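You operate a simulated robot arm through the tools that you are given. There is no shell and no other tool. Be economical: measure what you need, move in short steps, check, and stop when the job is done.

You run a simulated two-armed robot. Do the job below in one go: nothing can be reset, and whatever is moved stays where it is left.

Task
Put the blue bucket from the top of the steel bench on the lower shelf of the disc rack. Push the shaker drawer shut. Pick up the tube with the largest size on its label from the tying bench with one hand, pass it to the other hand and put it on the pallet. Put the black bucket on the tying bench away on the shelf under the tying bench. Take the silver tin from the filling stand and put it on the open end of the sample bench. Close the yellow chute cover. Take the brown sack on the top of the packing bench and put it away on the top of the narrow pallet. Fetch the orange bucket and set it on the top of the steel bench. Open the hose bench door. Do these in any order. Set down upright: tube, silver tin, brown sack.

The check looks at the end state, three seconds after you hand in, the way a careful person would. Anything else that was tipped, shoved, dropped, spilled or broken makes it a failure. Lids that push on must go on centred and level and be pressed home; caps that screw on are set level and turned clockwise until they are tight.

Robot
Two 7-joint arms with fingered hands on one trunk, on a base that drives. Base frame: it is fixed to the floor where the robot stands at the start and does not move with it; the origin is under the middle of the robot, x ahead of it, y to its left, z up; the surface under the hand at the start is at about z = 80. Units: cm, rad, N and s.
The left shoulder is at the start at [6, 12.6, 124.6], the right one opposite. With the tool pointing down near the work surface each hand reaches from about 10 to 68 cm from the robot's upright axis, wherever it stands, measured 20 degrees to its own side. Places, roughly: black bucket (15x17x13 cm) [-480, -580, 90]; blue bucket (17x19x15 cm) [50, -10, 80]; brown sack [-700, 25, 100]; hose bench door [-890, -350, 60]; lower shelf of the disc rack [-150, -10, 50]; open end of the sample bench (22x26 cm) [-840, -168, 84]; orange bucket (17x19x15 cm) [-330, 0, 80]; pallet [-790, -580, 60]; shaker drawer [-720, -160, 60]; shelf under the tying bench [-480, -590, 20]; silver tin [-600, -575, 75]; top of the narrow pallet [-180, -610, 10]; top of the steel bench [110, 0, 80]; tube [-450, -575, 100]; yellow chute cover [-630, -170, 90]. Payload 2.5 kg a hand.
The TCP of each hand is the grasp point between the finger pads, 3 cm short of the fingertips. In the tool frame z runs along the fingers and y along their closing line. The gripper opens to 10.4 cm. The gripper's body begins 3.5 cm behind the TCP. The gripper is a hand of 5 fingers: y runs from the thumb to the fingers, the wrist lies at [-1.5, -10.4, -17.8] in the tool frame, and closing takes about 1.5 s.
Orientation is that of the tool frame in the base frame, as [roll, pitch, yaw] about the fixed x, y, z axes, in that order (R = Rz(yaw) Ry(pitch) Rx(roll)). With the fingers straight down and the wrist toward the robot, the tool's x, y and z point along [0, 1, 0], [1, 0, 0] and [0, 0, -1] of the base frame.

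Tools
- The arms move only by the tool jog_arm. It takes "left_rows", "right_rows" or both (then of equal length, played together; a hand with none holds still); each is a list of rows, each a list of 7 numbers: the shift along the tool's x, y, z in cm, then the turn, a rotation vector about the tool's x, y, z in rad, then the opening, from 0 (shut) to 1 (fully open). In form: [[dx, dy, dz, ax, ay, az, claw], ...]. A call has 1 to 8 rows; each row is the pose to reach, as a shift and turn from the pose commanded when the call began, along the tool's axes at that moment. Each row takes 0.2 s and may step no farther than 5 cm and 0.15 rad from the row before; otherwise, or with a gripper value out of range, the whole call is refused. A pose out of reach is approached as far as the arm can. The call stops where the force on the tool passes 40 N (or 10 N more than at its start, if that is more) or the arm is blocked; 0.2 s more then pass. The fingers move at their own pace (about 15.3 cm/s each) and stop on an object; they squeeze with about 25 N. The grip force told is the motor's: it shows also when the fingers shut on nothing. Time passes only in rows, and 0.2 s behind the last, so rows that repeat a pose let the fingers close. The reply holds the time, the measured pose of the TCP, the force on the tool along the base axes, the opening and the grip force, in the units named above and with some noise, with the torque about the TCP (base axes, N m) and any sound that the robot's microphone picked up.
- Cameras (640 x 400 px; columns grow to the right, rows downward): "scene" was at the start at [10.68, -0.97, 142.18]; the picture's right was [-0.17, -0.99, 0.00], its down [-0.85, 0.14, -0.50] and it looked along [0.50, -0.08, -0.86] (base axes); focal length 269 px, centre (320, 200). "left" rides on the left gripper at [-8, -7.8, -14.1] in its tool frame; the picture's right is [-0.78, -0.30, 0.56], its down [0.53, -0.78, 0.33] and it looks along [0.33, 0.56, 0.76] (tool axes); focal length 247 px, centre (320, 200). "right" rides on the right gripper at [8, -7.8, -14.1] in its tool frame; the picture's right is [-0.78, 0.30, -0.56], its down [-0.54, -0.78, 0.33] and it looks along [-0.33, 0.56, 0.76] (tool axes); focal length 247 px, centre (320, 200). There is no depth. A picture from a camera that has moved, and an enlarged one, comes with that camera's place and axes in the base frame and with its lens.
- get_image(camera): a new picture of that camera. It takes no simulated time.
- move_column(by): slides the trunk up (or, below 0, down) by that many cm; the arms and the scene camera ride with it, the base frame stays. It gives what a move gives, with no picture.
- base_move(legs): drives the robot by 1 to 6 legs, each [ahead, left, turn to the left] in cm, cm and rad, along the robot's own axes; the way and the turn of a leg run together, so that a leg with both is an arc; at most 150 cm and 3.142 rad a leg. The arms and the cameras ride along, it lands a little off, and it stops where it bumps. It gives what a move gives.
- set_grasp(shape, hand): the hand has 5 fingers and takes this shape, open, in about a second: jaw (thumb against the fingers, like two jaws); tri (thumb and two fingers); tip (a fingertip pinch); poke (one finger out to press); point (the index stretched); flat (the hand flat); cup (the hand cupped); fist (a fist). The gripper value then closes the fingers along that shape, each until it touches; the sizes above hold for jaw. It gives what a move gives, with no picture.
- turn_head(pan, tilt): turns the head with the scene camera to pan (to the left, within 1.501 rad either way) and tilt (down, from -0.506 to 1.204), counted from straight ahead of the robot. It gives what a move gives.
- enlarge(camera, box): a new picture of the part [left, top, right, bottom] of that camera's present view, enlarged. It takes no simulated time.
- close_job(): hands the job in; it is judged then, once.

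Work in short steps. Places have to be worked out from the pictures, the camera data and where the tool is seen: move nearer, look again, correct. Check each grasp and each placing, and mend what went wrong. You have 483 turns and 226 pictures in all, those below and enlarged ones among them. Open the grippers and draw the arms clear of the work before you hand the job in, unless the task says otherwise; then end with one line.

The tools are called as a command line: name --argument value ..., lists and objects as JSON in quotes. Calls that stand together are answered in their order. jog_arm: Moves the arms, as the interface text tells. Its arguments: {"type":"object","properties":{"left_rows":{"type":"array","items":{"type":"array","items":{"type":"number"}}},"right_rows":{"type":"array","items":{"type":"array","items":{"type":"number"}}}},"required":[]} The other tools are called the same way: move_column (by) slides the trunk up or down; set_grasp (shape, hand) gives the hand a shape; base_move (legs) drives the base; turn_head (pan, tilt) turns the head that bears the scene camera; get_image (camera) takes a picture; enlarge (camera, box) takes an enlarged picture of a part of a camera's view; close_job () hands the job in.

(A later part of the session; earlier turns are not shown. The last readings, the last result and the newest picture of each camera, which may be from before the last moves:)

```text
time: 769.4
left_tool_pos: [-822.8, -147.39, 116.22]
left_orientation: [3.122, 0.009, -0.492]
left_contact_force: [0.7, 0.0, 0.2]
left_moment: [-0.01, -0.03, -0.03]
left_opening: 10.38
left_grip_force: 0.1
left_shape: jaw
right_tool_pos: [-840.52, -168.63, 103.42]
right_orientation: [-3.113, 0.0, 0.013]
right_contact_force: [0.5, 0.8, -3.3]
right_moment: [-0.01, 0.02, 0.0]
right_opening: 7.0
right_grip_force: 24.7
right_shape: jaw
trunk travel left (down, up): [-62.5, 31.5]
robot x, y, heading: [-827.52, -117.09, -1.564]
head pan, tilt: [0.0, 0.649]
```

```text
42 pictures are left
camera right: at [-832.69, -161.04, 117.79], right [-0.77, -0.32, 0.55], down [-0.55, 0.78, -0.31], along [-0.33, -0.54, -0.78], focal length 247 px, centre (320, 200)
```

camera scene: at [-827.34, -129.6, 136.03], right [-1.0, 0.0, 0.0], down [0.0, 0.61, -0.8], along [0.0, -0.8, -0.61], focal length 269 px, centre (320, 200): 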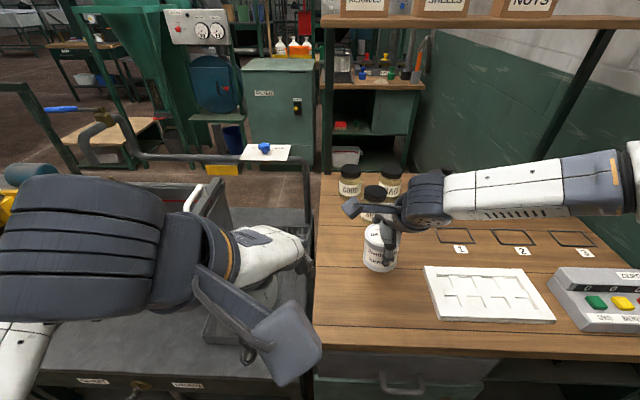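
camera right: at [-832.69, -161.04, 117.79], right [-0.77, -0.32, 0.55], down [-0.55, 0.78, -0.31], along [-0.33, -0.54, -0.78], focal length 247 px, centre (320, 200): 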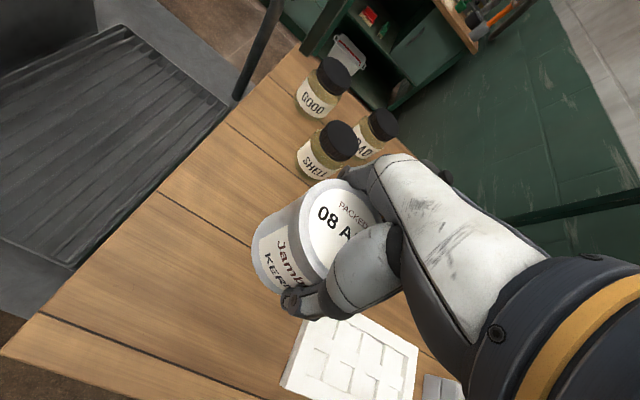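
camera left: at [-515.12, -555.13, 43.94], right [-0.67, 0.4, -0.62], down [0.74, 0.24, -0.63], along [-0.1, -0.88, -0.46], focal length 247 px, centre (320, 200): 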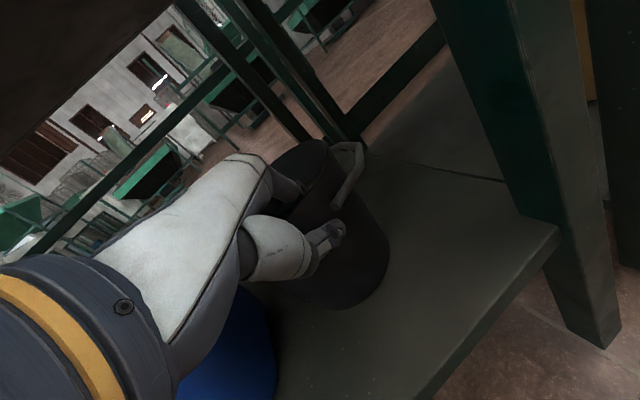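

The fingers stuck at 7 cm and the tin came along. I lower it back to the bench before trying again.

move_column --by -13.3

move_column --by -0.9

enlarge --camera "right" --box '[220, 120, 460, 350]'

```text
time: 771.0
left_tool_pos: [-822.78, -147.22, 102.91]
left_orientation: [3.121, 0.009, -0.49]
left_contact_force: [-0.2, 0.1, -0.7]
left_moment: [0.03, 0.03, -0.01]
left_opening: 10.38
left_grip_force: 0.1
left_shape: jaw
right_tool_pos: [-840.48, -168.65, 90.04]
right_orientation: [-3.111, 0.0, 0.012]
right_contact_force: [0.2, -0.3, -1.5]
right_moment: [0.03, -0.02, -0.02]
right_opening: 6.99
right_grip_force: 24.3
right_shape: jaw
trunk travel left (down, up): [-49.2, 44.8]
robot x, y, heading: [-827.51, -117.02, -1.572]
head pan, tilt: [0.0, 0.649]
```

```text
time: 771.6
left_tool_pos: [-822.76, -147.13, 101.92]
left_orientation: [3.12, 0.01, -0.489]
left_contact_force: [1.4, 0.6, -0.6]
left_moment: [0.0, -0.03, -0.03]
left_opening: 10.4
left_grip_force: 0.0
left_shape: jaw
right_tool_pos: [-840.49, -168.57, 89.23]
right_orientation: [-3.113, 0.0, 0.014]
right_contact_force: [0.8, 0.1, -0.6]
right_moment: [-0.01, 0.03, -0.01]
right_opening: 7.0
right_grip_force: 24.8
right_shape: jaw
trunk travel left (down, up): [-48.3, 45.7]
robot x, y, heading: [-827.25, -117.03, -1.566]
head pan, tilt: [0.0, 0.649]
```

```text
1.74 times, centred on (340, 235) of right
camera zoom: at [-832.69, -161.03, 103.61], right [-0.77, -0.32, 0.55], down [-0.55, 0.78, -0.31], along [-0.33, -0.54, -0.78], focal length 430 px, centre (285, 139)
```

zoom: 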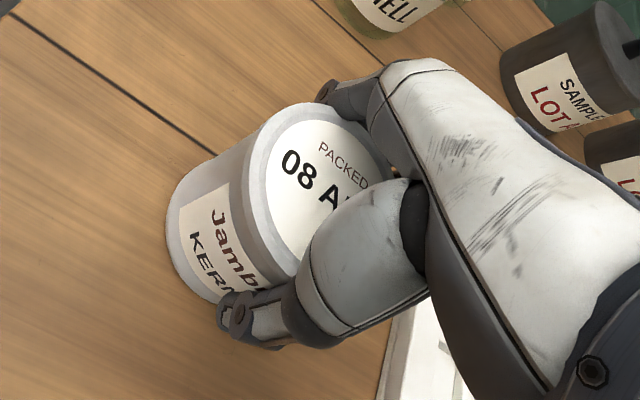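

Tin touches down again. I command a full open with several still rows.

jog_arm --right_rows '[[0, 0, 0, 0, 0, 0, 1], [0, 0, 0, 0, 0, 0, 1], [0, 0, 0, 0, 0, 0, 1], [0, 0, 0, 0, 0, 0, 1], [0, 0, 0, 0, 0, 0, 1], [0, 0, 0, 0, 0, 0, 1]]'

enlarge --camera "right" --box '[220, 120, 460, 350]'

```text
time: 773.0
left_tool_pos: [-822.75, -147.26, 102.16]
left_orientation: [3.12, 0.01, -0.492]
left_contact_force: [0.0, 0.2, 0.1]
left_moment: [0.0, 0.01, -0.03]
left_opening: 10.37
left_grip_force: 0.1
left_shape: jaw
right_tool_pos: [-840.53, -168.53, 89.29]
right_orientation: [-3.113, 0.0, 0.014]
right_contact_force: [0.5, 0.2, 0.0]
right_moment: [-0.02, 0.02, 0.04]
right_opening: 10.4
right_grip_force: 0.0
right_shape: jaw
trunk travel left (down, up): [-48.3, 45.7]
robot x, y, heading: [-827.65, -116.95, -1.572]
head pan, tilt: [0.0, 0.649]
```

```text
1.74 times, centred on (340, 235) of right
camera zoom: at [-832.68, -161.02, 103.61], right [-0.77, -0.32, 0.55], down [-0.55, 0.78, -0.31], along [-0.33, -0.54, -0.78], focal length 430 px, centre (285, 139)
```

zoom: 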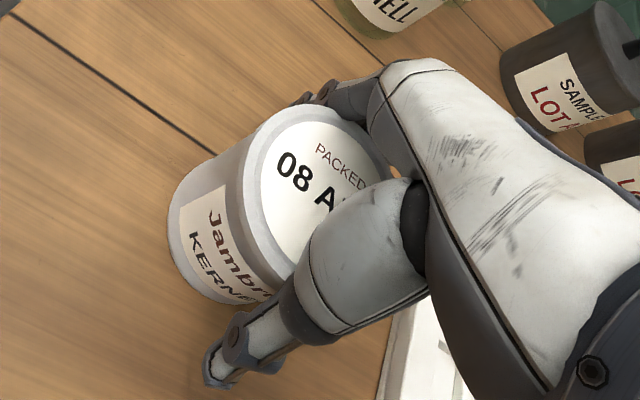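

Now fully open with the tin standing. I raise straight up.

move_column --by 14

get_image --camera "right"

```text
time: 774.7
left_tool_pos: [-822.75, -147.25, 116.0]
left_orientation: [3.121, 0.009, -0.491]
left_contact_force: [-0.3, 0.0, -1.1]
left_moment: [0.0, -0.01, 0.0]
left_opening: 10.37
left_grip_force: 0.0
left_shape: jaw
right_tool_pos: [-840.56, -168.61, 103.14]
right_orientation: [-3.113, 0.0, 0.013]
right_contact_force: [0.1, 0.4, 0.7]
right_moment: [0.03, -0.02, -0.07]
right_opening: 10.36
right_grip_force: 0.1
right_shape: jaw
trunk travel left (down, up): [-62.3, 31.7]
robot x, y, heading: [-827.41, -116.9, -1.57]
head pan, tilt: [0.0, 0.649]
```

```text
39 pictures are left
camera right: at [-832.69, -161.02, 117.6], right [-0.77, -0.32, 0.55], down [-0.55, 0.78, -0.31], along [-0.33, -0.54, -0.78], focal length 247 px, centre (320, 200)
```

right: 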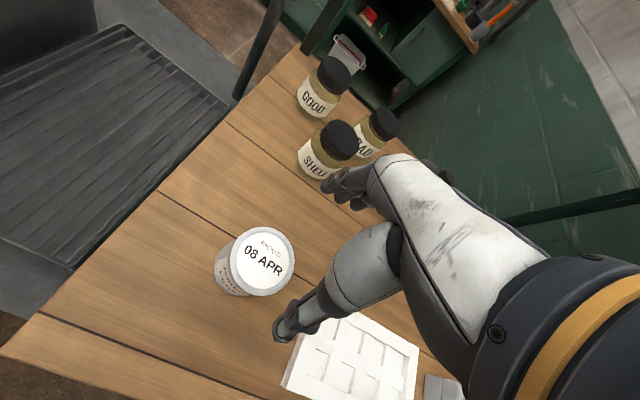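

The tin stands upright on the open end. Now back around to the hose bench door.

base_move --legs '[[-28, 0, 0], [0, 0, 1.57], [150, 0, 0], [150, 0, 0], [22, 0, 0]]'

base_move --legs '[[0, 0, -1.57], [150, 0, 0], [40, 0, 0], [0, 0, -1.57]]'

```text
time: 795.8
left_tool_pos: [-474.39, -85.12, 115.9]
left_orientation: [3.12, 0.008, 1.074]
left_contact_force: [-0.1, -0.5, 0.1]
left_moment: [-0.03, -0.01, -0.02]
left_opening: 10.38
left_grip_force: 0.0
left_shape: jaw
right_tool_pos: [-453.16, -103.0, 103.16]
right_orientation: [-3.113, -0.001, 1.579]
right_contact_force: [-0.3, 0.4, 0.4]
right_moment: [-0.01, -0.02, 0.0]
right_opening: 10.41
right_grip_force: 0.1
right_shape: jaw
trunk travel left (down, up): [-62.3, 31.7]
robot x, y, heading: [-504.48, -89.8, -0.005]
head pan, tilt: [0.0, 0.649]
```

```text
time: 812.9
left_tool_pos: [-536.09, -283.35, 116.1]
left_orientation: [3.122, 0.009, -2.071]
left_contact_force: [0.3, -0.2, -0.5]
left_moment: [0.0, 0.01, 0.01]
left_opening: 10.37
left_grip_force: 0.0
left_shape: jaw
right_tool_pos: [-557.37, -265.52, 103.14]
right_orientation: [-3.114, -0.001, -1.563]
right_contact_force: [-0.3, -1.0, -0.2]
right_moment: [-0.01, 0.01, -0.02]
right_opening: 10.38
right_grip_force: 0.1
right_shape: jaw
trunk travel left (down, up): [-62.3, 31.7]
robot x, y, heading: [-505.48, -279.26, 3.137]
head pan, tilt: [0.0, 0.649]
```

I drive west along the corridor and face the hose bench again for a close look at the door handle.

base_move --legs '[[150, 0, 0], [150, 0, 0], [12, 0, 0], [0, 0, 1.57], [0, -35, 0]]'

turn_head --pan -0.25 --tilt 0.75

get_image --camera "scene"

```text
time: 833.9
left_tool_pos: [-847.85, -304.8, 116.12]
left_orientation: [3.12, 0.006, -0.493]
left_contact_force: [-0.2, -1.0, 0.1]
left_moment: [0.0, -0.04, 0.01]
left_opening: 10.38
left_grip_force: 0.1
left_shape: jaw
right_tool_pos: [-865.57, -326.18, 103.25]
right_orientation: [-3.114, -0.002, 0.009]
right_contact_force: [0.2, -0.3, 0.4]
right_moment: [-0.02, -0.02, 0.0]
right_opening: 10.39
right_grip_force: 0.0
right_shape: jaw
trunk travel left (down, up): [-62.3, 31.7]
robot x, y, heading: [-852.65, -274.95, -1.568]
head pan, tilt: [0.0, 0.649]
```

```text
time: 834.7
left_tool_pos: [-847.77, -304.89, 115.95]
left_orientation: [3.122, 0.009, -0.495]
left_contact_force: [0.4, 0.3, -0.2]
left_moment: [0.0, 0.03, 0.03]
left_opening: 10.37
left_grip_force: 0.0
left_shape: jaw
right_tool_pos: [-865.58, -326.17, 103.21]
right_orientation: [-3.112, -0.002, 0.011]
right_contact_force: [0.8, 0.1, -0.5]
right_moment: [0.02, 0.03, 0.0]
right_opening: 10.42
right_grip_force: 0.1
right_shape: jaw
trunk travel left (down, up): [-62.3, 31.7]
robot x, y, heading: [-852.53, -274.44, -1.572]
head pan, tilt: [-0.25, 0.75]
```

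```text
38 pictures are left
camera scene: at [-854.32, -286.43, 142.59], right [-0.97, 0.25, 0.0], down [0.17, 0.66, -0.73], along [-0.18, -0.71, -0.68], focal length 269 px, centre (320, 200)
```

scene: 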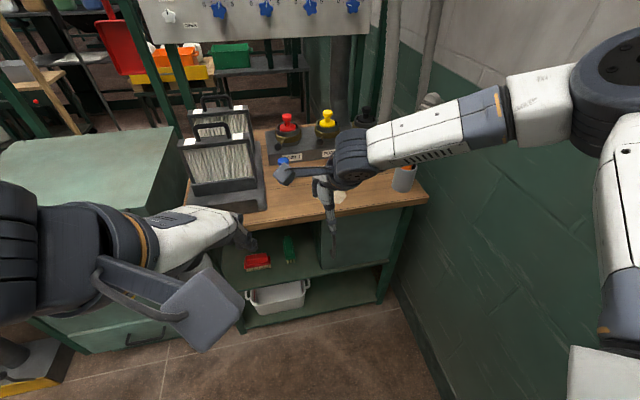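

The right arm hides the door. I move the right hand inward/up and zoom at the handle.

jog_arm --right_rows '[[2, -3, -3, 0, 0, 0, 1], [4, -6, -6, 0, 0, 0, 1], [6, -9, -9, 0, 0, 0, 1], [7, -12, -12, 0, 0, 0, 1], [7, -15, -14, 0, 0, 0, 1]]'

enlarge --camera "scene" --box '[250, 170, 450, 310]'

```text
time: 835.9
left_tool_pos: [-847.86, -304.77, 116.05]
left_orientation: [3.119, 0.01, -0.493]
left_contact_force: [0.4, -0.6, 0.6]
left_moment: [-0.02, 0.03, -0.02]
left_opening: 10.39
left_grip_force: 0.1
left_shape: jaw
right_tool_pos: [-858.75, -311.35, 117.73]
right_orientation: [-3.116, 0.0, 0.01]
right_contact_force: [-0.2, 0.0, 0.2]
right_moment: [-0.04, 0.02, -0.01]
right_opening: 10.4
right_grip_force: 0.2
right_shape: jaw
trunk travel left (down, up): [-62.3, 31.7]
robot x, y, heading: [-852.66, -274.37, -1.571]
head pan, tilt: [-0.25, 0.75]
```

```text
2.86 times, centred on (350, 240) of scene
camera zoom: at [-854.32, -286.34, 142.59], right [-0.97, 0.25, 0.0], down [0.17, 0.66, -0.73], along [-0.18, -0.71, -0.68], focal length 769 px, centre (234, 86)
```

zoom: 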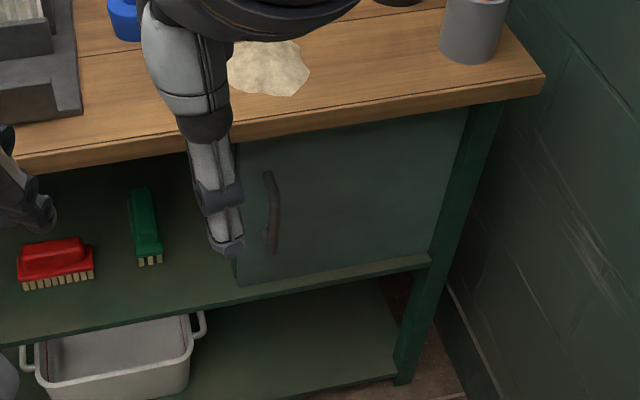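

The handle is a vertical arch at about (-874,-345), z 55–71; hinge near x=-901. I'll grip it with the right hand pointing forward, closing sideways: first rotate the hand about its axis.

jog_arm --right_rows '[[-1, 0, 1, 0, 0, -0.14, 1], [-2, 0, 2, 0, 0, -0.28, 1], [-3, 0, 3, 0, 0, -0.42, 1], [-4, 0, 4, 0, 0, -0.56, 1], [-5, 0, 5, 0, 0, -0.7, 1], [-6, 0, 6, 0, 0, -0.84, 1], [-7, 0, 7, 0, 0, -0.98, 1], [-8, 0, 8, 0, 0, -1.12, 1]]'

jog_arm --right_rows '[[0, 0, 0, 0, 0, -0.14, 1], [0, 0, 0, 0, 0, -0.28, 1], [0, 0, 0, 0, 0, -0.42, 1]]'

jog_arm --right_rows '[[0, 0, 0, 0, -0.14, 0, 1], [0, 0, 0, 0, -0.28, 0, 1], [0, 0, 0, 0, -0.42, 0, 1], [0, 0, 0, 0, -0.56, 0, 1], [0, 0, 0, 0, -0.7, 0, 1], [0, 0, 0, 0, -0.84, 0, 1], [0, 0, 0, 0, -0.98, 0, 1], [0, 0, 0, 0, -1.12, 0, 1]]'

get_image --camera "scene"

```text
time: 837.7
left_tool_pos: [-847.79, -304.84, 116.03]
left_orientation: [3.122, 0.01, -0.495]
left_contact_force: [0.4, 0.5, 0.2]
left_moment: [0.0, -0.04, 0.0]
left_opening: 10.4
left_grip_force: 0.0
left_shape: jaw
right_tool_pos: [-866.65, -311.38, 109.7]
right_orientation: [-3.13, -0.026, 1.131]
right_contact_force: [-0.5, 0.1, -0.2]
right_moment: [-0.01, 0.0, -0.01]
right_opening: 10.4
right_grip_force: 0.1
right_shape: jaw
trunk travel left (down, up): [-62.3, 31.7]
robot x, y, heading: [-852.09, -274.77, -1.577]
head pan, tilt: [-0.25, 0.75]
```

```text
time: 838.5
left_tool_pos: [-847.7, -304.96, 115.93]
left_orientation: [3.122, 0.008, -0.495]
left_contact_force: [0.1, -1.0, -0.2]
left_moment: [0.0, 0.01, 0.03]
left_opening: 10.4
left_grip_force: 0.1
left_shape: jaw
right_tool_pos: [-866.66, -311.28, 109.72]
right_orientation: [3.142, -0.028, 1.554]
right_contact_force: [0.1, 0.1, 0.3]
right_moment: [0.04, 0.01, 0.0]
right_opening: 10.39
right_grip_force: 0.0
right_shape: jaw
trunk travel left (down, up): [-62.3, 31.7]
robot x, y, heading: [-852.73, -274.49, -1.568]
head pan, tilt: [-0.25, 0.75]
```

```text
time: 840.3
left_tool_pos: [-847.67, -304.85, 116.02]
left_orientation: [3.12, 0.008, -0.495]
left_contact_force: [0.0, -0.1, 0.2]
left_moment: [0.01, 0.04, -0.03]
left_opening: 10.37
left_grip_force: 0.2
left_shape: jaw
right_tool_pos: [-867.93, -314.35, 109.05]
right_orientation: [3.141, 1.092, 1.552]
right_contact_force: [-0.3, 0.4, -0.3]
right_moment: [0.01, 0.02, -0.01]
right_opening: 10.4
right_grip_force: 0.0
right_shape: jaw
right hand out of reach, approached as far as the arm can: row 6, 7, 8
trunk travel left (down, up): [-62.3, 31.7]
robot x, y, heading: [-852.45, -274.43, -1.574]
head pan, tilt: [-0.25, 0.75]
```

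```text
36 pictures are left
camera scene: at [-854.34, -286.42, 142.59], right [-0.97, 0.25, 0.0], down [0.17, 0.66, -0.73], along [-0.18, -0.71, -0.68], focal length 269 px, centre (320, 200)
```

scene: 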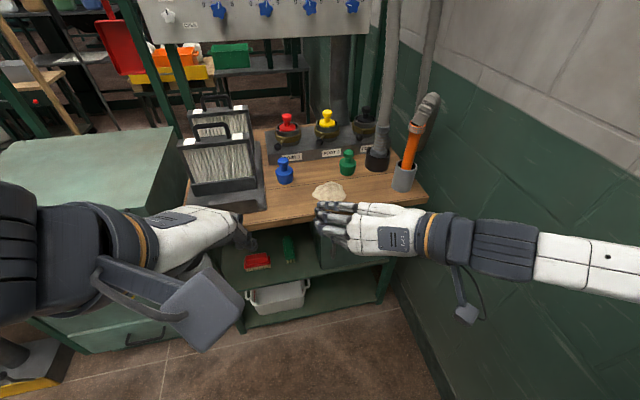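

The hand now points forward, closing sideways. I shift the base left 8 cm for wall clearance, lower the column to handle height and look.

base_move --legs '[[0, 8, 0]]'

move_column --by -40

move_column --by -5

turn_head --pan -0.45 --tilt 0.5

get_image --camera "scene"

get_image --camera "right"

```text
time: 841.4
left_tool_pos: [-839.79, -304.86, 116.06]
left_orientation: [3.12, 0.01, -0.493]
left_contact_force: [-0.6, -0.8, 0.1]
left_moment: [-0.01, 0.01, -0.02]
left_opening: 10.39
left_grip_force: 0.1
left_shape: jaw
right_tool_pos: [-859.86, -314.27, 108.99]
right_orientation: [-3.136, 1.093, 1.556]
right_contact_force: [0.0, 0.2, 1.2]
right_moment: [-0.03, -0.04, 0.0]
right_opening: 10.39
right_grip_force: 0.1
right_shape: jaw
trunk travel left (down, up): [-62.3, 31.7]
robot x, y, heading: [-844.23, -274.31, -1.574]
head pan, tilt: [-0.25, 0.75]
```

```text
time: 845.2
left_tool_pos: [-839.86, -304.76, 76.0]
left_orientation: [3.121, 0.009, -0.493]
left_contact_force: [-0.2, -0.5, 0.2]
left_moment: [0.03, -0.03, -0.04]
left_opening: 10.37
left_grip_force: 0.1
left_shape: jaw
right_tool_pos: [-860.01, -314.35, 69.05]
right_orientation: [-3.142, 1.092, 1.551]
right_contact_force: [-0.2, 0.0, 0.4]
right_moment: [0.0, 0.02, -0.01]
right_opening: 10.37
right_grip_force: 0.1
right_shape: jaw
trunk travel left (down, up): [-22.3, 71.7]
robot x, y, heading: [-844.48, -274.23, -1.575]
head pan, tilt: [-0.25, 0.75]
```

```text
time: 846.1
left_tool_pos: [-839.71, -304.8, 71.07]
left_orientation: [3.12, 0.009, -0.494]
left_contact_force: [-0.5, -0.6, 0.9]
left_moment: [0.01, -0.01, -0.02]
left_opening: 10.41
left_grip_force: 0.0
left_shape: jaw
right_tool_pos: [-859.98, -314.35, 64.02]
right_orientation: [-3.139, 1.093, 1.553]
right_contact_force: [-0.2, -0.6, 0.8]
right_moment: [-0.02, -0.01, 0.04]
right_opening: 10.38
right_grip_force: 0.0
right_shape: jaw
trunk travel left (down, up): [-17.3, 76.7]
robot x, y, heading: [-843.97, -274.59, -1.569]
head pan, tilt: [-0.25, 0.75]
```

```text
time: 846.9
left_tool_pos: [-839.83, -304.78, 70.93]
left_orientation: [3.122, 0.008, -0.493]
left_contact_force: [-0.5, 0.0, -0.7]
left_moment: [0.01, 0.03, -0.01]
left_opening: 10.38
left_grip_force: 0.1
left_shape: jaw
right_tool_pos: [-860.08, -314.27, 64.03]
right_orientation: [-3.141, 1.093, 1.552]
right_contact_force: [0.6, -0.1, -0.8]
right_moment: [-0.03, 0.04, 0.0]
right_opening: 10.37
right_grip_force: 0.0
right_shape: jaw
trunk travel left (down, up): [-17.3, 76.7]
robot x, y, heading: [-844.89, -274.5, -1.57]
head pan, tilt: [-0.45, 0.499]
```

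```text
35 pictures are left
camera scene: at [-848.29, -286.59, 99.77], right [-0.9, 0.43, 0.0], down [0.21, 0.43, -0.88], along [-0.38, -0.79, -0.48], focal length 269 px, centre (320, 200)
```

scene: 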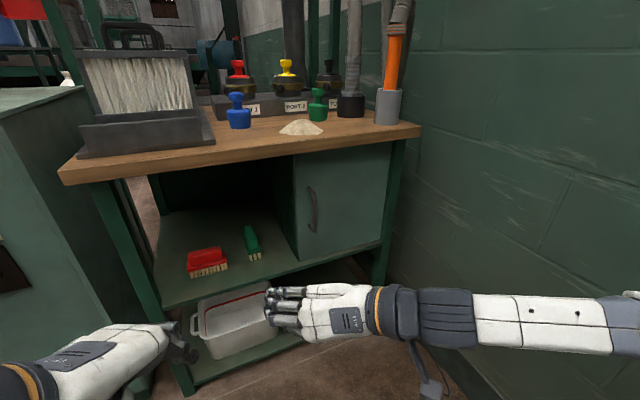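

```text
34 pictures are left
camera right: at [-867.56, -297.84, 63.48], right [0.3, 0.13, 0.95], down [-0.79, -0.53, 0.32], along [0.54, -0.84, -0.05], focal length 247 px, centre (320, 200)
```

right: 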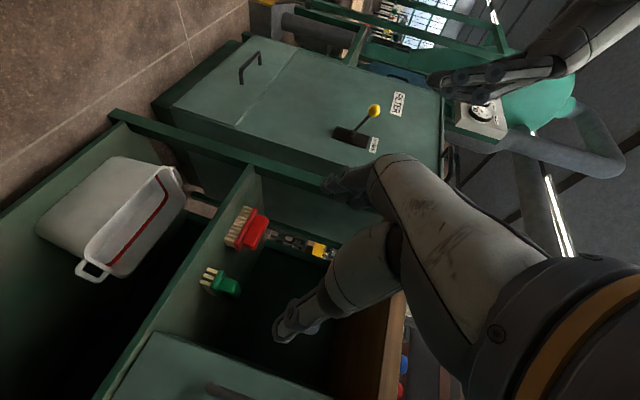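

The right forearm is too close to the wall for this. I'll use the left hand instead with the robot turned toward the south-west. First I restore the right arm.

jog_arm --right_rows '[[0, 0, 0, 0, 0.14, 0, 1], [0, 0, 0, 0, 0.28, 0, 1], [0, 0, 0, 0, 0.42, 0, 1], [0, 0, 0, 0, 0.56, 0, 1], [0, 0, 0, 0, 0.7, 0, 1], [0, 0, 0, 0, 0.84, 0, 1], [0, 0, 0, 0, 0.98, 0, 1], [0, 0, 0, 0, 1.09, 0, 1]]'

jog_arm --right_rows '[[0, 0, 0, 0, 0, 0.14, 1], [0, 0, 0, 0, 0, 0.28, 1], [0, 0, 0, 0, 0, 0.42, 1], [0, 0, 0, 0, 0, 0.56, 1], [0, 0, 0, 0, 0, 0.7, 1], [0, 0, 0, 0, 0, 0.84, 1], [0, 0, 0, 0, 0, 0.98, 1], [0, 0, 0, 0, 0, 1.12, 1]]'

jog_arm --right_rows '[[0, 0, 0, 0, 0, 0.14, 1], [0, 0, 0, 0, 0, 0.28, 1], [0, 0, 0, 0, 0, 0.42, 1], [0, 0, 0, 0, 0, 0.56, 1], [0, 0, 0, 0, 0, 0.6, 1], [0, 0, 0, 0, 0, 0.6, 1], [0, 0, 0, 0, 0, 0.6, 1], [0, 0, 0, 0, 0, 0.6, 1]]' --left_rows '[[0, 0, 0, 0, 0, 0.13, 1], [0, 0, 0, 0, 0, 0.26, 1], [0, 0, 0, 0, 0, 0.39, 1], [0, 0, 0, 0, 0, 0.52, 1], [0, 0, 0, 0, 0, 0.65, 1], [0, 0, 0, 0, 0, 0.78, 1], [0, 0, 0, 0, 0, 0.91, 1], [0, 0, 0, 0, 0, 1.04, 1]]'

jog_arm --left_rows '[[0, 0, 0, 0, 0.14, 0, 1], [0, 0, 0, 0, 0.28, 0, 1], [0, 0, 0, 0, 0.42, 0, 1], [0, 0, 0, 0, 0.56, 0, 1], [0, 0, 0, 0, 0.7, 0, 1], [0, 0, 0, 0, 0.84, 0, 1], [0, 0, 0, 0, 0.98, 0, 1], [0, 0, 0, 0, 1.12, 0, 1]]'

```text
time: 848.7
left_tool_pos: [-839.98, -304.82, 71.07]
left_orientation: [3.12, 0.01, -0.495]
left_contact_force: [0.3, 0.2, 0.2]
left_moment: [0.0, 0.06, 0.0]
left_opening: 10.39
left_grip_force: 0.1
left_shape: jaw
right_tool_pos: [-859.96, -314.3, 63.9]
right_orientation: [-3.141, -0.001, 1.552]
right_contact_force: [-0.6, 0.2, -0.6]
right_moment: [0.04, -0.03, -0.02]
right_opening: 10.38
right_grip_force: 0.0
right_shape: jaw
trunk travel left (down, up): [-17.3, 76.7]
robot x, y, heading: [-844.88, -274.64, -1.574]
head pan, tilt: [-0.45, 0.499]
```

```text
time: 850.5
left_tool_pos: [-839.77, -304.78, 71.08]
left_orientation: [3.12, 0.01, -0.493]
left_contact_force: [-0.1, 0.1, -0.6]
left_moment: [-0.03, 0.0, -0.02]
left_opening: 10.38
left_grip_force: 0.0
left_shape: jaw
right_tool_pos: [-860.11, -314.46, 64.03]
right_orientation: [3.139, 0.002, 0.433]
right_contact_force: [0.3, -1.0, 0.0]
right_moment: [-0.01, 0.02, 0.02]
right_opening: 10.39
right_grip_force: 0.1
right_shape: jaw
trunk travel left (down, up): [-17.3, 76.7]
robot x, y, heading: [-844.38, -274.69, -1.573]
head pan, tilt: [-0.45, 0.499]
```

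```text
time: 852.3
left_tool_pos: [-839.93, -304.77, 71.07]
left_orientation: [3.123, -0.017, -1.535]
left_contact_force: [0.1, -0.3, 0.5]
left_moment: [-0.02, 0.0, 0.01]
left_opening: 10.39
left_grip_force: 0.0
left_shape: jaw
right_tool_pos: [-859.94, -314.23, 64.01]
right_orientation: [3.139, 0.0, -0.169]
right_contact_force: [0.3, 0.1, 0.2]
right_moment: [-0.01, 0.0, -0.01]
right_opening: 10.38
right_grip_force: 0.1
right_shape: jaw
trunk travel left (down, up): [-17.3, 76.7]
robot x, y, heading: [-844.27, -274.41, -1.571]
head pan, tilt: [-0.45, 0.499]
```

```text
time: 854.1
left_tool_pos: [-843.53, -314.4, 75.07]
left_orientation: [3.098, -1.136, -1.495]
left_contact_force: [0.4, 0.1, 0.0]
left_moment: [-0.01, 0.04, 0.03]
left_opening: 10.38
left_grip_force: 0.0
left_shape: jaw
left hand out of reach, approached as far as the arm can: row 4, 5, 6, 7, 8
right_tool_pos: [-860.08, -314.28, 64.07]
right_orientation: [3.139, -0.001, -0.166]
right_contact_force: [-0.5, 0.3, 0.2]
right_moment: [-0.01, -0.02, 0.01]
right_opening: 10.37
right_grip_force: 0.0
right_shape: jaw
trunk travel left (down, up): [-17.3, 76.7]
robot x, y, heading: [-844.58, -274.74, -1.567]
head pan, tilt: [-0.45, 0.499]
```

Left hand now points forward nicely. I raise the right hand out of the way, then move and turn to approach the handle.

jog_arm --right_rows '[[0, -1, -4.5, 0, 0, 0, 1], [0, -2, -9, 0, 0, 0, 1], [0, -3, -13.5, 0, 0, 0, 1], [0, -4, -18, 0, 0, 0, 1], [0, -5, -22.5, 0, 0, 0, 1], [0, -6, -27, 0, 0, 0, 1], [0, -7, -31.5, 0, 0, 0, 1], [0, -8, -36, 0, 0, 0, 1]]'

base_move --legs '[[0, -8, 0], [14, 0, 0], [0, 0, -0.48]]'

move_column --by -12

turn_head --pan 0 --tilt 0.6

get_image --camera "scene"

```text
time: 855.0
left_tool_pos: [-843.48, -314.32, 75.09]
left_orientation: [3.103, -1.135, -1.499]
left_contact_force: [0.2, 0.2, -0.2]
left_moment: [0.02, 0.03, -0.01]
left_opening: 10.39
left_grip_force: 0.0
left_shape: jaw
right_tool_pos: [-859.35, -310.44, 74.34]
right_orientation: [-2.955, 0.05, -0.163]
right_contact_force: [0.9, -0.4, -0.3]
right_moment: [-0.01, 0.0, 0.01]
right_opening: 10.39
right_grip_force: 0.0
right_shape: jaw
trunk travel left (down, up): [-17.3, 76.7]
robot x, y, heading: [-844.34, -274.27, -1.571]
head pan, tilt: [-0.45, 0.499]
stopped in row 4 (right hand): the arm was blocked; the commanded pose is now the measured one
```

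```text
time: 858.4
left_tool_pos: [-869.85, -324.31, 75.17]
left_orientation: [3.1, -1.133, -1.973]
left_contact_force: [-0.3, 0.1, 0.4]
left_moment: [-0.05, 0.03, -0.01]
left_opening: 10.4
left_grip_force: 0.0
left_shape: jaw
right_tool_pos: [-882.21, -313.64, 74.35]
right_orientation: [-2.957, 0.051, -0.641]
right_contact_force: [-0.5, 0.1, 0.3]
right_moment: [0.05, 0.0, 0.01]
right_opening: 10.39
right_grip_force: 0.0
right_shape: jaw
trunk travel left (down, up): [-17.3, 76.7]
robot x, y, heading: [-852.45, -288.55, -2.049]
head pan, tilt: [-0.45, 0.499]
```

```text
time: 859.9
left_tool_pos: [-869.76, -324.32, 63.15]
left_orientation: [3.099, -1.132, -1.971]
left_contact_force: [0.0, -0.3, -0.2]
left_moment: [-0.03, 0.01, 0.01]
left_opening: 10.39
left_grip_force: 0.0
left_shape: jaw
right_tool_pos: [-882.2, -313.62, 62.27]
right_orientation: [-2.955, 0.052, -0.64]
right_contact_force: [0.4, -0.7, -0.9]
right_moment: [0.0, -0.01, -0.06]
right_opening: 10.41
right_grip_force: 0.0
right_shape: jaw
trunk travel left (down, up): [-5.3, 88.7]
robot x, y, heading: [-852.16, -288.51, -2.048]
head pan, tilt: [-0.45, 0.499]
```

```text
time: 860.8
left_tool_pos: [-869.68, -324.43, 62.98]
left_orientation: [3.101, -1.132, -1.974]
left_contact_force: [-0.7, 0.2, -0.2]
left_moment: [0.02, 0.0, 0.0]
left_opening: 10.36
left_grip_force: 0.1
left_shape: jaw
right_tool_pos: [-882.24, -313.56, 62.31]
right_orientation: [-2.954, 0.051, -0.641]
right_contact_force: [0.4, 0.2, 0.0]
right_moment: [0.0, 0.05, 0.02]
right_opening: 10.39
right_grip_force: 0.1
right_shape: jaw
trunk travel left (down, up): [-5.3, 88.7]
robot x, y, heading: [-852.04, -288.21, -2.049]
head pan, tilt: [0.0, 0.6]
```

```text
33 pictures are left
camera scene: at [-858.13, -299.83, 86.87], right [-0.89, 0.46, 0.0], down [0.26, 0.5, -0.83], along [-0.38, -0.73, -0.56], focal length 269 px, centre (320, 200)
```

scene: 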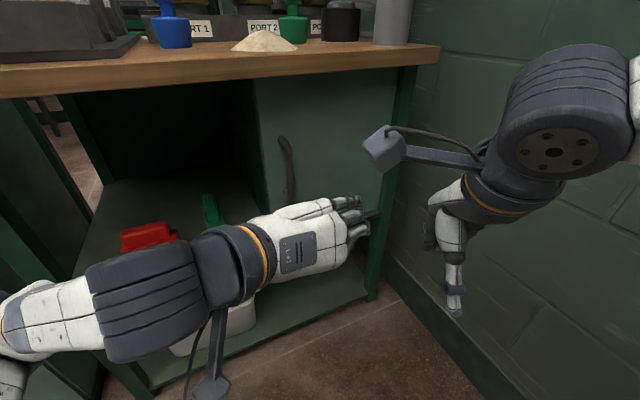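

The left hand is left of the handle and aligned. I pull the right hand back toward the body so it clears the door's swing.

jog_arm --right_rows '[[0, -3, 0, -0.06, 0, 0, 1], [0, -6, 0, -0.12, 0, 0, 1], [0, -9, 0, -0.19, 0, 0, 1], [0, -12, 0, -0.19, 0, 0, 1], [0, -15, 0, -0.19, 0, 0, 1]]' --left_rows '[[0.5, -1, 0, 0, 0, 0, 0.5], [1, -2, 0, 0, 0, 0, 0.5], [1.5, -3, 0, 0, 0, 0, 0.5], [2, -4, 0, 0, 0, 0, 0.5], [2.3, -5.2, 0, 0, 0, 0, 0.5]]'

base_move --legs '[[9, 0, 0]]'

get_image --camera "scene"

```text
time: 861.4
left_tool_pos: [-868.3, -325.44, 63.9]
left_orientation: [3.102, -1.132, -1.975]
left_contact_force: [-0.1, 0.7, 0.6]
left_moment: [0.01, -0.01, 0.03]
left_opening: 5.24
left_grip_force: 0.1
left_shape: jaw
right_tool_pos: [-878.75, -308.51, 57.64]
right_orientation: [-2.833, 0.097, -0.628]
right_contact_force: [-0.1, 0.1, -0.7]
right_moment: [0.0, 0.06, 0.01]
right_opening: 10.38
right_grip_force: 0.0
right_shape: jaw
trunk travel left (down, up): [-5.3, 88.7]
robot x, y, heading: [-852.29, -288.85, -2.044]
head pan, tilt: [0.0, 0.6]
stopped in row 2 (right hand): the arm was blocked; the commanded pose is now the measured one
```

```text
time: 862.5
left_tool_pos: [-872.42, -333.34, 63.78]
left_orientation: [3.1, -1.133, -1.974]
left_contact_force: [0.1, 0.4, 0.2]
left_moment: [0.0, 0.02, 0.01]
left_opening: 5.23
left_grip_force: 0.0
left_shape: jaw
right_tool_pos: [-882.8, -316.35, 57.62]
right_orientation: [-2.834, 0.099, -0.625]
right_contact_force: [-1.0, 1.5, 0.3]
right_moment: [0.02, 0.01, 0.03]
right_opening: 10.39
right_grip_force: 0.0
right_shape: jaw
trunk travel left (down, up): [-5.3, 88.7]
robot x, y, heading: [-856.38, -296.2, -2.048]
head pan, tilt: [0.0, 0.6]
```

```text
32 pictures are left
camera scene: at [-862.19, -307.72, 86.87], right [-0.89, 0.46, 0.0], down [0.26, 0.5, -0.83], along [-0.38, -0.73, -0.56], focal length 269 px, centre (320, 200)
```

scene: 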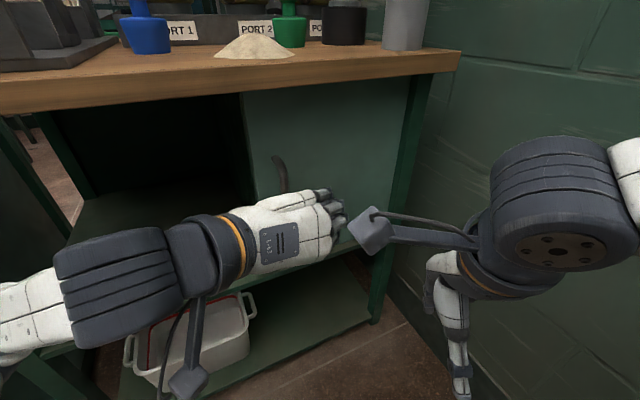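

I align laterally and advance 6 cm, then check.

jog_arm --left_rows '[[1.2, -1.1, 0, 0, 0, 0, 0.5], [2.4, -2.2, 0, 0, 0, 0, 0.5], [3.6, -3.1, 0, 0, 0, 0, 0.5], [3.6, -3.1, 3, 0, 0, 0, 0.5], [3.6, -3.1, 6, 0, 0, 0, 0.5]]'

get_image --camera "left"

enlarge --camera "scene" --box '[180, 100, 400, 300]'

```text
time: 863.7
left_tool_pos: [-872.51, -340.9, 64.49]
left_orientation: [3.104, -1.131, -1.977]
left_contact_force: [0.2, 0.2, 0.0]
left_moment: [-0.01, 0.01, -0.03]
left_opening: 5.22
left_grip_force: 0.0
left_shape: jaw
right_tool_pos: [-882.8, -316.35, 57.58]
right_orientation: [-2.833, 0.099, -0.625]
right_contact_force: [0.6, -0.1, 0.2]
right_moment: [-0.03, 0.02, 0.03]
right_opening: 10.38
right_grip_force: 0.0
right_shape: jaw
trunk travel left (down, up): [-5.3, 88.7]
robot x, y, heading: [-856.09, -296.74, -2.048]
head pan, tilt: [0.0, 0.6]
```

```text
31 pictures are left
camera left: at [-858.67, -329.51, 62.97], right [0.18, -0.28, -0.94], down [0.48, -0.81, 0.33], along [-0.86, -0.51, -0.01], focal length 247 px, centre (320, 200)
```

left: 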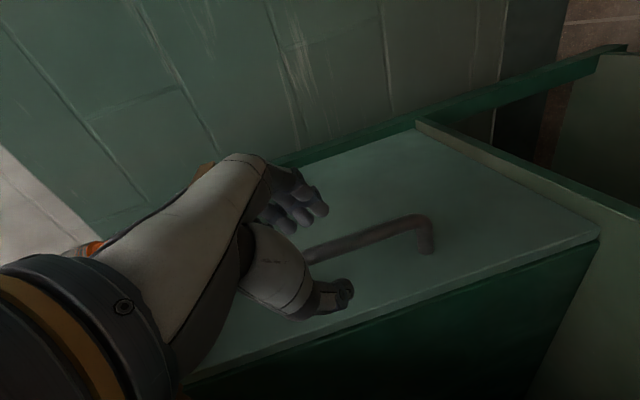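

```text
2.00 times, centred on (290, 200) of scene
camera zoom: at [-862.19, -307.72, 86.87], right [-0.89, 0.46, 0.0], down [0.26, 0.5, -0.83], along [-0.38, -0.73, -0.56], focal length 538 px, centre (380, 200)
```

zoom: 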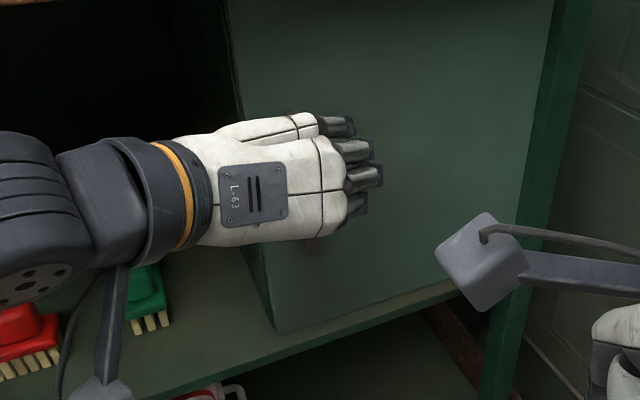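

The bar lies between thumb and fingers. I advance 3.5 cm and close.

jog_arm --left_rows '[[0, 0, 2, 0, 0, 0, 0.5], [0, 0, 3.5, 0, 0, 0, 0.5], [0, 0, 3.5, 0, 0, 0, 0.2], [0, 0, 3.5, 0, 0, 0, 0], [0, 0, 3.5, 0, 0, 0, 0], [0, 0, 3.5, 0, 0, 0, 0], [0, 0, 3.5, 0, 0, 0, 0], [0, 0, 3.5, 0, 0, 0, 0]]'

get_image --camera "left"

```text
time: 865.5
left_tool_pos: [-873.85, -343.69, 62.89]
left_orientation: [3.102, -1.132, -1.975]
left_contact_force: [2.0, -1.0, -2.0]
left_moment: [-0.02, -0.07, -0.07]
left_opening: 0.03
left_grip_force: 25.0
left_shape: jaw
right_tool_pos: [-882.79, -316.4, 57.7]
right_orientation: [-2.834, 0.099, -0.624]
right_contact_force: [0.5, -0.1, 0.6]
right_moment: [-0.01, -0.02, 0.03]
right_opening: 10.4
right_grip_force: 0.1
right_shape: jaw
trunk travel left (down, up): [-5.3, 88.7]
robot x, y, heading: [-856.38, -296.62, -2.042]
head pan, tilt: [0.0, 0.6]
```

```text
29 pictures are left
camera left: at [-860.01, -332.36, 61.47], right [0.18, -0.28, -0.94], down [0.48, -0.81, 0.33], along [-0.86, -0.52, -0.01], focal length 247 px, centre (320, 200)
```

left: 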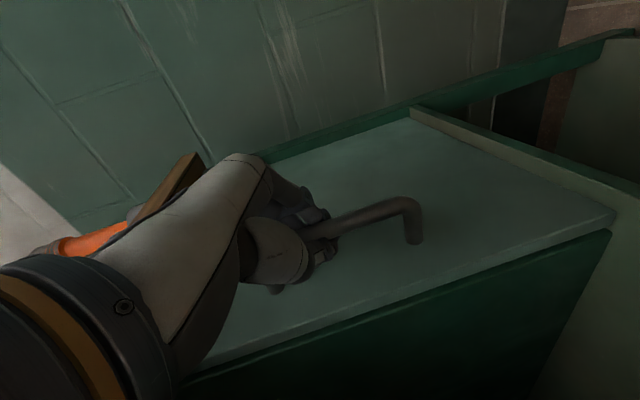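

Firmly on the bar. I pull along the door's arc to about 30°.

jog_arm --left_rows '[[-1.27, 1.92, -2.7, 0, 0, 0, 0], [-2.39, 4.14, -5.1, 0, 0, 0, 0], [-3.37, 6.64, -7.2, 0, 0, 0, 0], [-4.23, 9.52, -9, 0, 0, 0, 0]]'

get_image --camera "scene"

```text
time: 866.5
left_tool_pos: [-878.36, -330.93, 62.97]
left_orientation: [3.106, -1.13, -1.973]
left_contact_force: [-21.2, -15.4, -6.4]
left_moment: [0.08, -0.2, 0.3]
left_opening: 0.01
left_grip_force: 24.8
left_shape: jaw
right_tool_pos: [-882.86, -316.46, 57.52]
right_orientation: [-2.831, 0.096, -0.626]
right_contact_force: [-0.8, -0.3, -0.2]
right_moment: [-0.02, 0.02, 0.01]
right_opening: 10.4
right_grip_force: 0.1
right_shape: jaw
trunk travel left (down, up): [-5.3, 88.7]
robot x, y, heading: [-856.07, -296.64, -2.043]
head pan, tilt: [0.0, 0.6]
```

```text
28 pictures are left
camera scene: at [-862.29, -307.82, 86.84], right [-0.89, 0.46, 0.0], down [0.26, 0.5, -0.82], along [-0.38, -0.73, -0.57], focal length 269 px, centre (320, 200)
```

scene: 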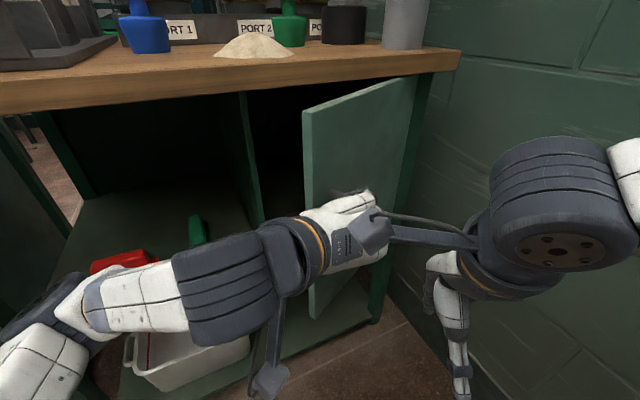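

The door is open about 30°. I release, back off, turn to face west, and will push it wider from inside.

jog_arm --left_rows '[[0, 0, 0, 0, 0, 0, 0.4], [0, 0, 0, 0, 0, 0, 0.5], [0, 0, 0, 0, 0, 0, 0.5], [0, 0, -3, 0, 0, 0, 0.5], [0, 0, -7, 0, 0, 0, 0.5], [0, 0, -11, 0, 0, 0, 0.5]]'

base_move --legs '[[-16, 0, 0], [0, 0, -1.098], [-22, 0, 0]]'

turn_head --pan 0.3 --tilt 0.5

get_image --camera "scene"

```text
time: 867.9
left_tool_pos: [-875.28, -321.84, 68.79]
left_orientation: [3.107, -1.128, -1.977]
left_contact_force: [-0.1, 0.1, -1.3]
left_moment: [0.01, 0.0, 0.01]
left_opening: 5.22
left_grip_force: 0.0
left_shape: jaw
left hand out of reach, approached as far as the arm can: row 5, 6
right_tool_pos: [-882.76, -316.48, 57.62]
right_orientation: [-2.831, 0.099, -0.624]
right_contact_force: [0.0, -1.1, 0.6]
right_moment: [0.02, -0.04, -0.01]
right_opening: 10.38
right_grip_force: 0.0
right_shape: jaw
trunk travel left (down, up): [-5.3, 88.7]
robot x, y, heading: [-856.19, -296.37, -2.047]
head pan, tilt: [0.0, 0.6]
```

```text
time: 873.4
left_tool_pos: [-858.33, -277.13, 68.74]
left_orientation: [3.104, -1.131, -3.078]
left_contact_force: [-1.5, 0.0, -0.1]
left_moment: [-0.01, -0.01, -0.01]
left_opening: 5.2
left_grip_force: 0.1
left_shape: jaw
right_tool_pos: [-856.88, -267.91, 57.68]
right_orientation: [-2.833, 0.099, -1.725]
right_contact_force: [-0.4, -0.2, 1.1]
right_moment: [0.03, 0.01, 0.02]
right_opening: 10.37
right_grip_force: 0.0
right_shape: jaw
trunk travel left (down, up): [-5.3, 88.7]
robot x, y, heading: [-827.26, -282.14, 3.135]
head pan, tilt: [0.0, 0.6]
```

```text
time: 874.2
left_tool_pos: [-858.35, -277.17, 68.78]
left_orientation: [3.1, -1.13, -3.074]
left_contact_force: [-0.5, -0.1, 0.8]
left_moment: [0.01, -0.01, -0.01]
left_opening: 5.22
left_grip_force: 0.0
left_shape: jaw
right_tool_pos: [-856.9, -267.88, 57.53]
right_orientation: [-2.832, 0.098, -1.726]
right_contact_force: [-0.6, -0.6, -0.9]
right_moment: [0.0, 0.01, 0.02]
right_opening: 10.34
right_grip_force: 0.0
right_shape: jaw
trunk travel left (down, up): [-5.3, 88.7]
robot x, y, heading: [-827.17, -282.25, 3.138]
head pan, tilt: [0.3, 0.499]
```

```text
27 pictures are left
camera scene: at [-839.79, -284.85, 87.78], right [-0.29, 0.96, 0.0], down [0.46, 0.14, -0.88], along [-0.84, -0.25, -0.48], focal length 269 px, centre (320, 200)
```

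scene: 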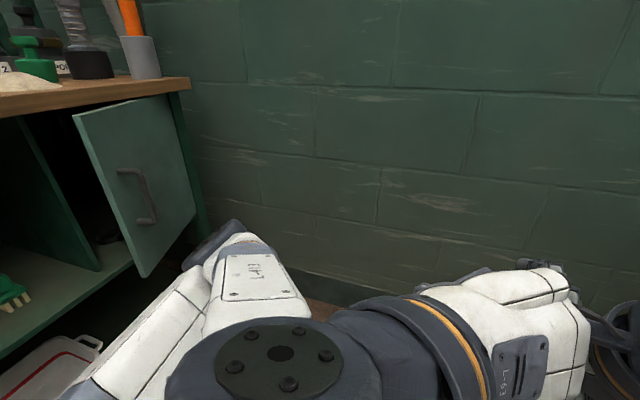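

The door now stands ~25–30° open. I'll push it wider with the right hand (fingers down) inserted behind its free edge, from a north stance. First I raise the column and reset both arms while still clear.

move_column --by 30

jog_arm --right_rows '[[-2, 2, 2, -0.06, 0, 0, 0], [-4, 4, 4, -0.12, 0.03, 0, 0], [-6, 6, 6, -0.18, 0.06, 0, 0], [-8, 8, 8, -0.25, 0.1, 0, 0], [-9, 10, 9, -0.31, 0.1, -0.05, 0], [-9, 12, 10, -0.31, 0.1, -0.1, 0], [-9, 14, 10, -0.31, 0.1, -0.15, 0]]'

jog_arm --left_rows '[[0, 0, 0, 0, -0.14, 0, 0.5], [0, 0, 0, 0, -0.28, 0, 0.5], [0, 0, 0, 0, -0.42, 0, 0.5], [0, 0, 0, 0, -0.56, 0, 0.5], [0, 0, 0, 0, -0.7, 0, 0.5], [0, 0, 0, 0, -0.84, 0, 0.5], [0, 0, 0, 0, -0.98, 0, 0.5], [0, 0, 0, 0, -1.12, 0, 0.5]]'

```text
time: 877.2
left_tool_pos: [-858.42, -277.16, 98.83]
left_orientation: [3.104, -1.133, -3.075]
left_contact_force: [1.0, 0.2, -0.2]
left_moment: [0.0, -0.02, 0.0]
left_opening: 5.2
left_grip_force: 0.0
left_shape: jaw
right_tool_pos: [-856.85, -267.84, 87.56]
right_orientation: [-2.834, 0.096, -1.726]
right_contact_force: [-0.3, 0.2, 0.1]
right_moment: [-0.02, -0.02, 0.01]
right_opening: 10.42
right_grip_force: 0.0
right_shape: jaw
trunk travel left (down, up): [-35.3, 58.7]
robot x, y, heading: [-827.19, -282.59, 3.141]
head pan, tilt: [0.3, 0.499]
```

```text
time: 878.8
left_tool_pos: [-858.4, -277.15, 98.73]
left_orientation: [3.11, -1.131, -3.081]
left_contact_force: [0.1, -0.3, -0.3]
left_moment: [-0.01, -0.02, 0.01]
left_opening: 5.21
left_grip_force: 0.1
left_shape: jaw
right_tool_pos: [-865.51, -256.15, 74.86]
right_orientation: [-3.141, -0.024, -1.595]
right_contact_force: [-0.7, -0.2, 0.8]
right_moment: [-0.01, -0.01, -0.04]
right_opening: 0.01
right_grip_force: 24.7
right_shape: jaw
right hand out of reach, approached as far as the arm can: row 3, 4, 5
trunk travel left (down, up): [-35.3, 58.7]
robot x, y, heading: [-826.98, -282.41, 3.134]
head pan, tilt: [0.3, 0.499]
```

```text
time: 880.6
left_tool_pos: [-858.39, -276.98, 98.84]
left_orientation: [3.125, -0.009, -3.109]
left_contact_force: [-0.3, 1.0, 0.5]
left_moment: [-0.01, 0.03, 0.0]
left_opening: 5.22
left_grip_force: 0.0
left_shape: jaw
right_tool_pos: [-865.43, -256.09, 74.95]
right_orientation: [-3.14, -0.023, -1.592]
right_contact_force: [0.5, 0.2, -0.2]
right_moment: [-0.01, 0.0, -0.02]
right_opening: 0.01
right_grip_force: 24.8
right_shape: jaw
trunk travel left (down, up): [-35.3, 58.7]
robot x, y, heading: [-826.94, -282.17, 3.136]
head pan, tilt: [0.3, 0.499]
```

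Both hands reset. I turn to face the bench, place the right hand just east of the door's free edge, lower it, and look.

base_move --legs '[[0, 0, 1.57], [0, -13, 0]]'

move_column --by -18

turn_head --pan -0.4 --tilt 0.6

get_image --camera "scene"

```text
time: 885.7
left_tool_pos: [-845.17, -313.61, 98.76]
left_orientation: [3.126, -0.011, -1.535]
left_contact_force: [0.0, 0.8, 0.5]
left_moment: [-0.01, 0.02, 0.0]
left_opening: 5.21
left_grip_force: 0.1
left_shape: jaw
right_tool_pos: [-865.95, -320.92, 74.81]
right_orientation: [-3.14, -0.024, -0.018]
right_contact_force: [0.2, 0.9, 0.2]
right_moment: [0.04, -0.01, -0.01]
right_opening: 0.0
right_grip_force: 25.0
right_shape: jaw
trunk travel left (down, up): [-35.3, 58.7]
robot x, y, heading: [-840.03, -282.34, -1.57]
head pan, tilt: [0.3, 0.499]
```

```text
time: 887.7
left_tool_pos: [-845.31, -313.68, 80.78]
left_orientation: [3.126, -0.011, -1.533]
left_contact_force: [0.6, 0.5, -0.1]
left_moment: [0.0, 0.01, -0.04]
left_opening: 5.22
left_grip_force: 0.1
left_shape: jaw
right_tool_pos: [-865.99, -320.94, 56.76]
right_orientation: [-3.141, -0.024, -0.018]
right_contact_force: [0.4, 0.3, 0.0]
right_moment: [0.01, 0.03, -0.01]
right_opening: 0.03
right_grip_force: 24.8
right_shape: jaw
trunk travel left (down, up): [-17.3, 76.7]
robot x, y, heading: [-840.11, -282.7, -1.568]
head pan, tilt: [0.3, 0.499]
```

```text
time: 888.7
left_tool_pos: [-845.16, -313.59, 80.76]
left_orientation: [3.127, -0.011, -1.535]
left_contact_force: [0.6, -0.2, -0.2]
left_moment: [-0.02, 0.02, 0.0]
left_opening: 5.23
left_grip_force: 0.1
left_shape: jaw
right_tool_pos: [-866.02, -320.78, 56.74]
right_orientation: [-3.14, -0.026, -0.016]
right_contact_force: [-0.3, 0.0, 0.2]
right_moment: [0.03, 0.0, 0.0]
right_opening: 0.0
right_grip_force: 25.1
right_shape: jaw
trunk travel left (down, up): [-17.3, 76.7]
robot x, y, heading: [-840.02, -282.22, -1.571]
head pan, tilt: [-0.4, 0.6]
```

```text
26 pictures are left
camera scene: at [-843.37, -294.36, 98.87], right [-0.92, 0.39, 0.0], down [0.22, 0.52, -0.83], along [-0.32, -0.76, -0.56], focal length 269 px, centre (320, 200)
```

scene: 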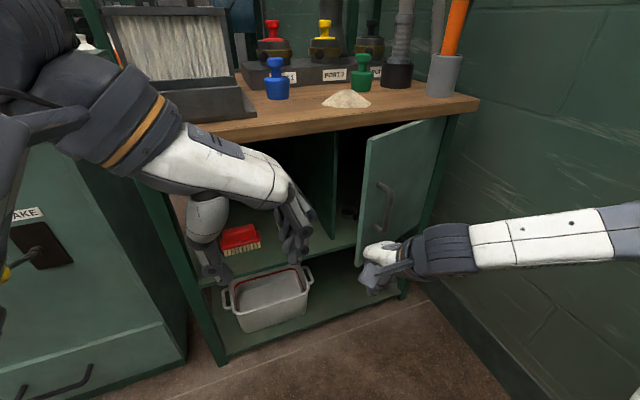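

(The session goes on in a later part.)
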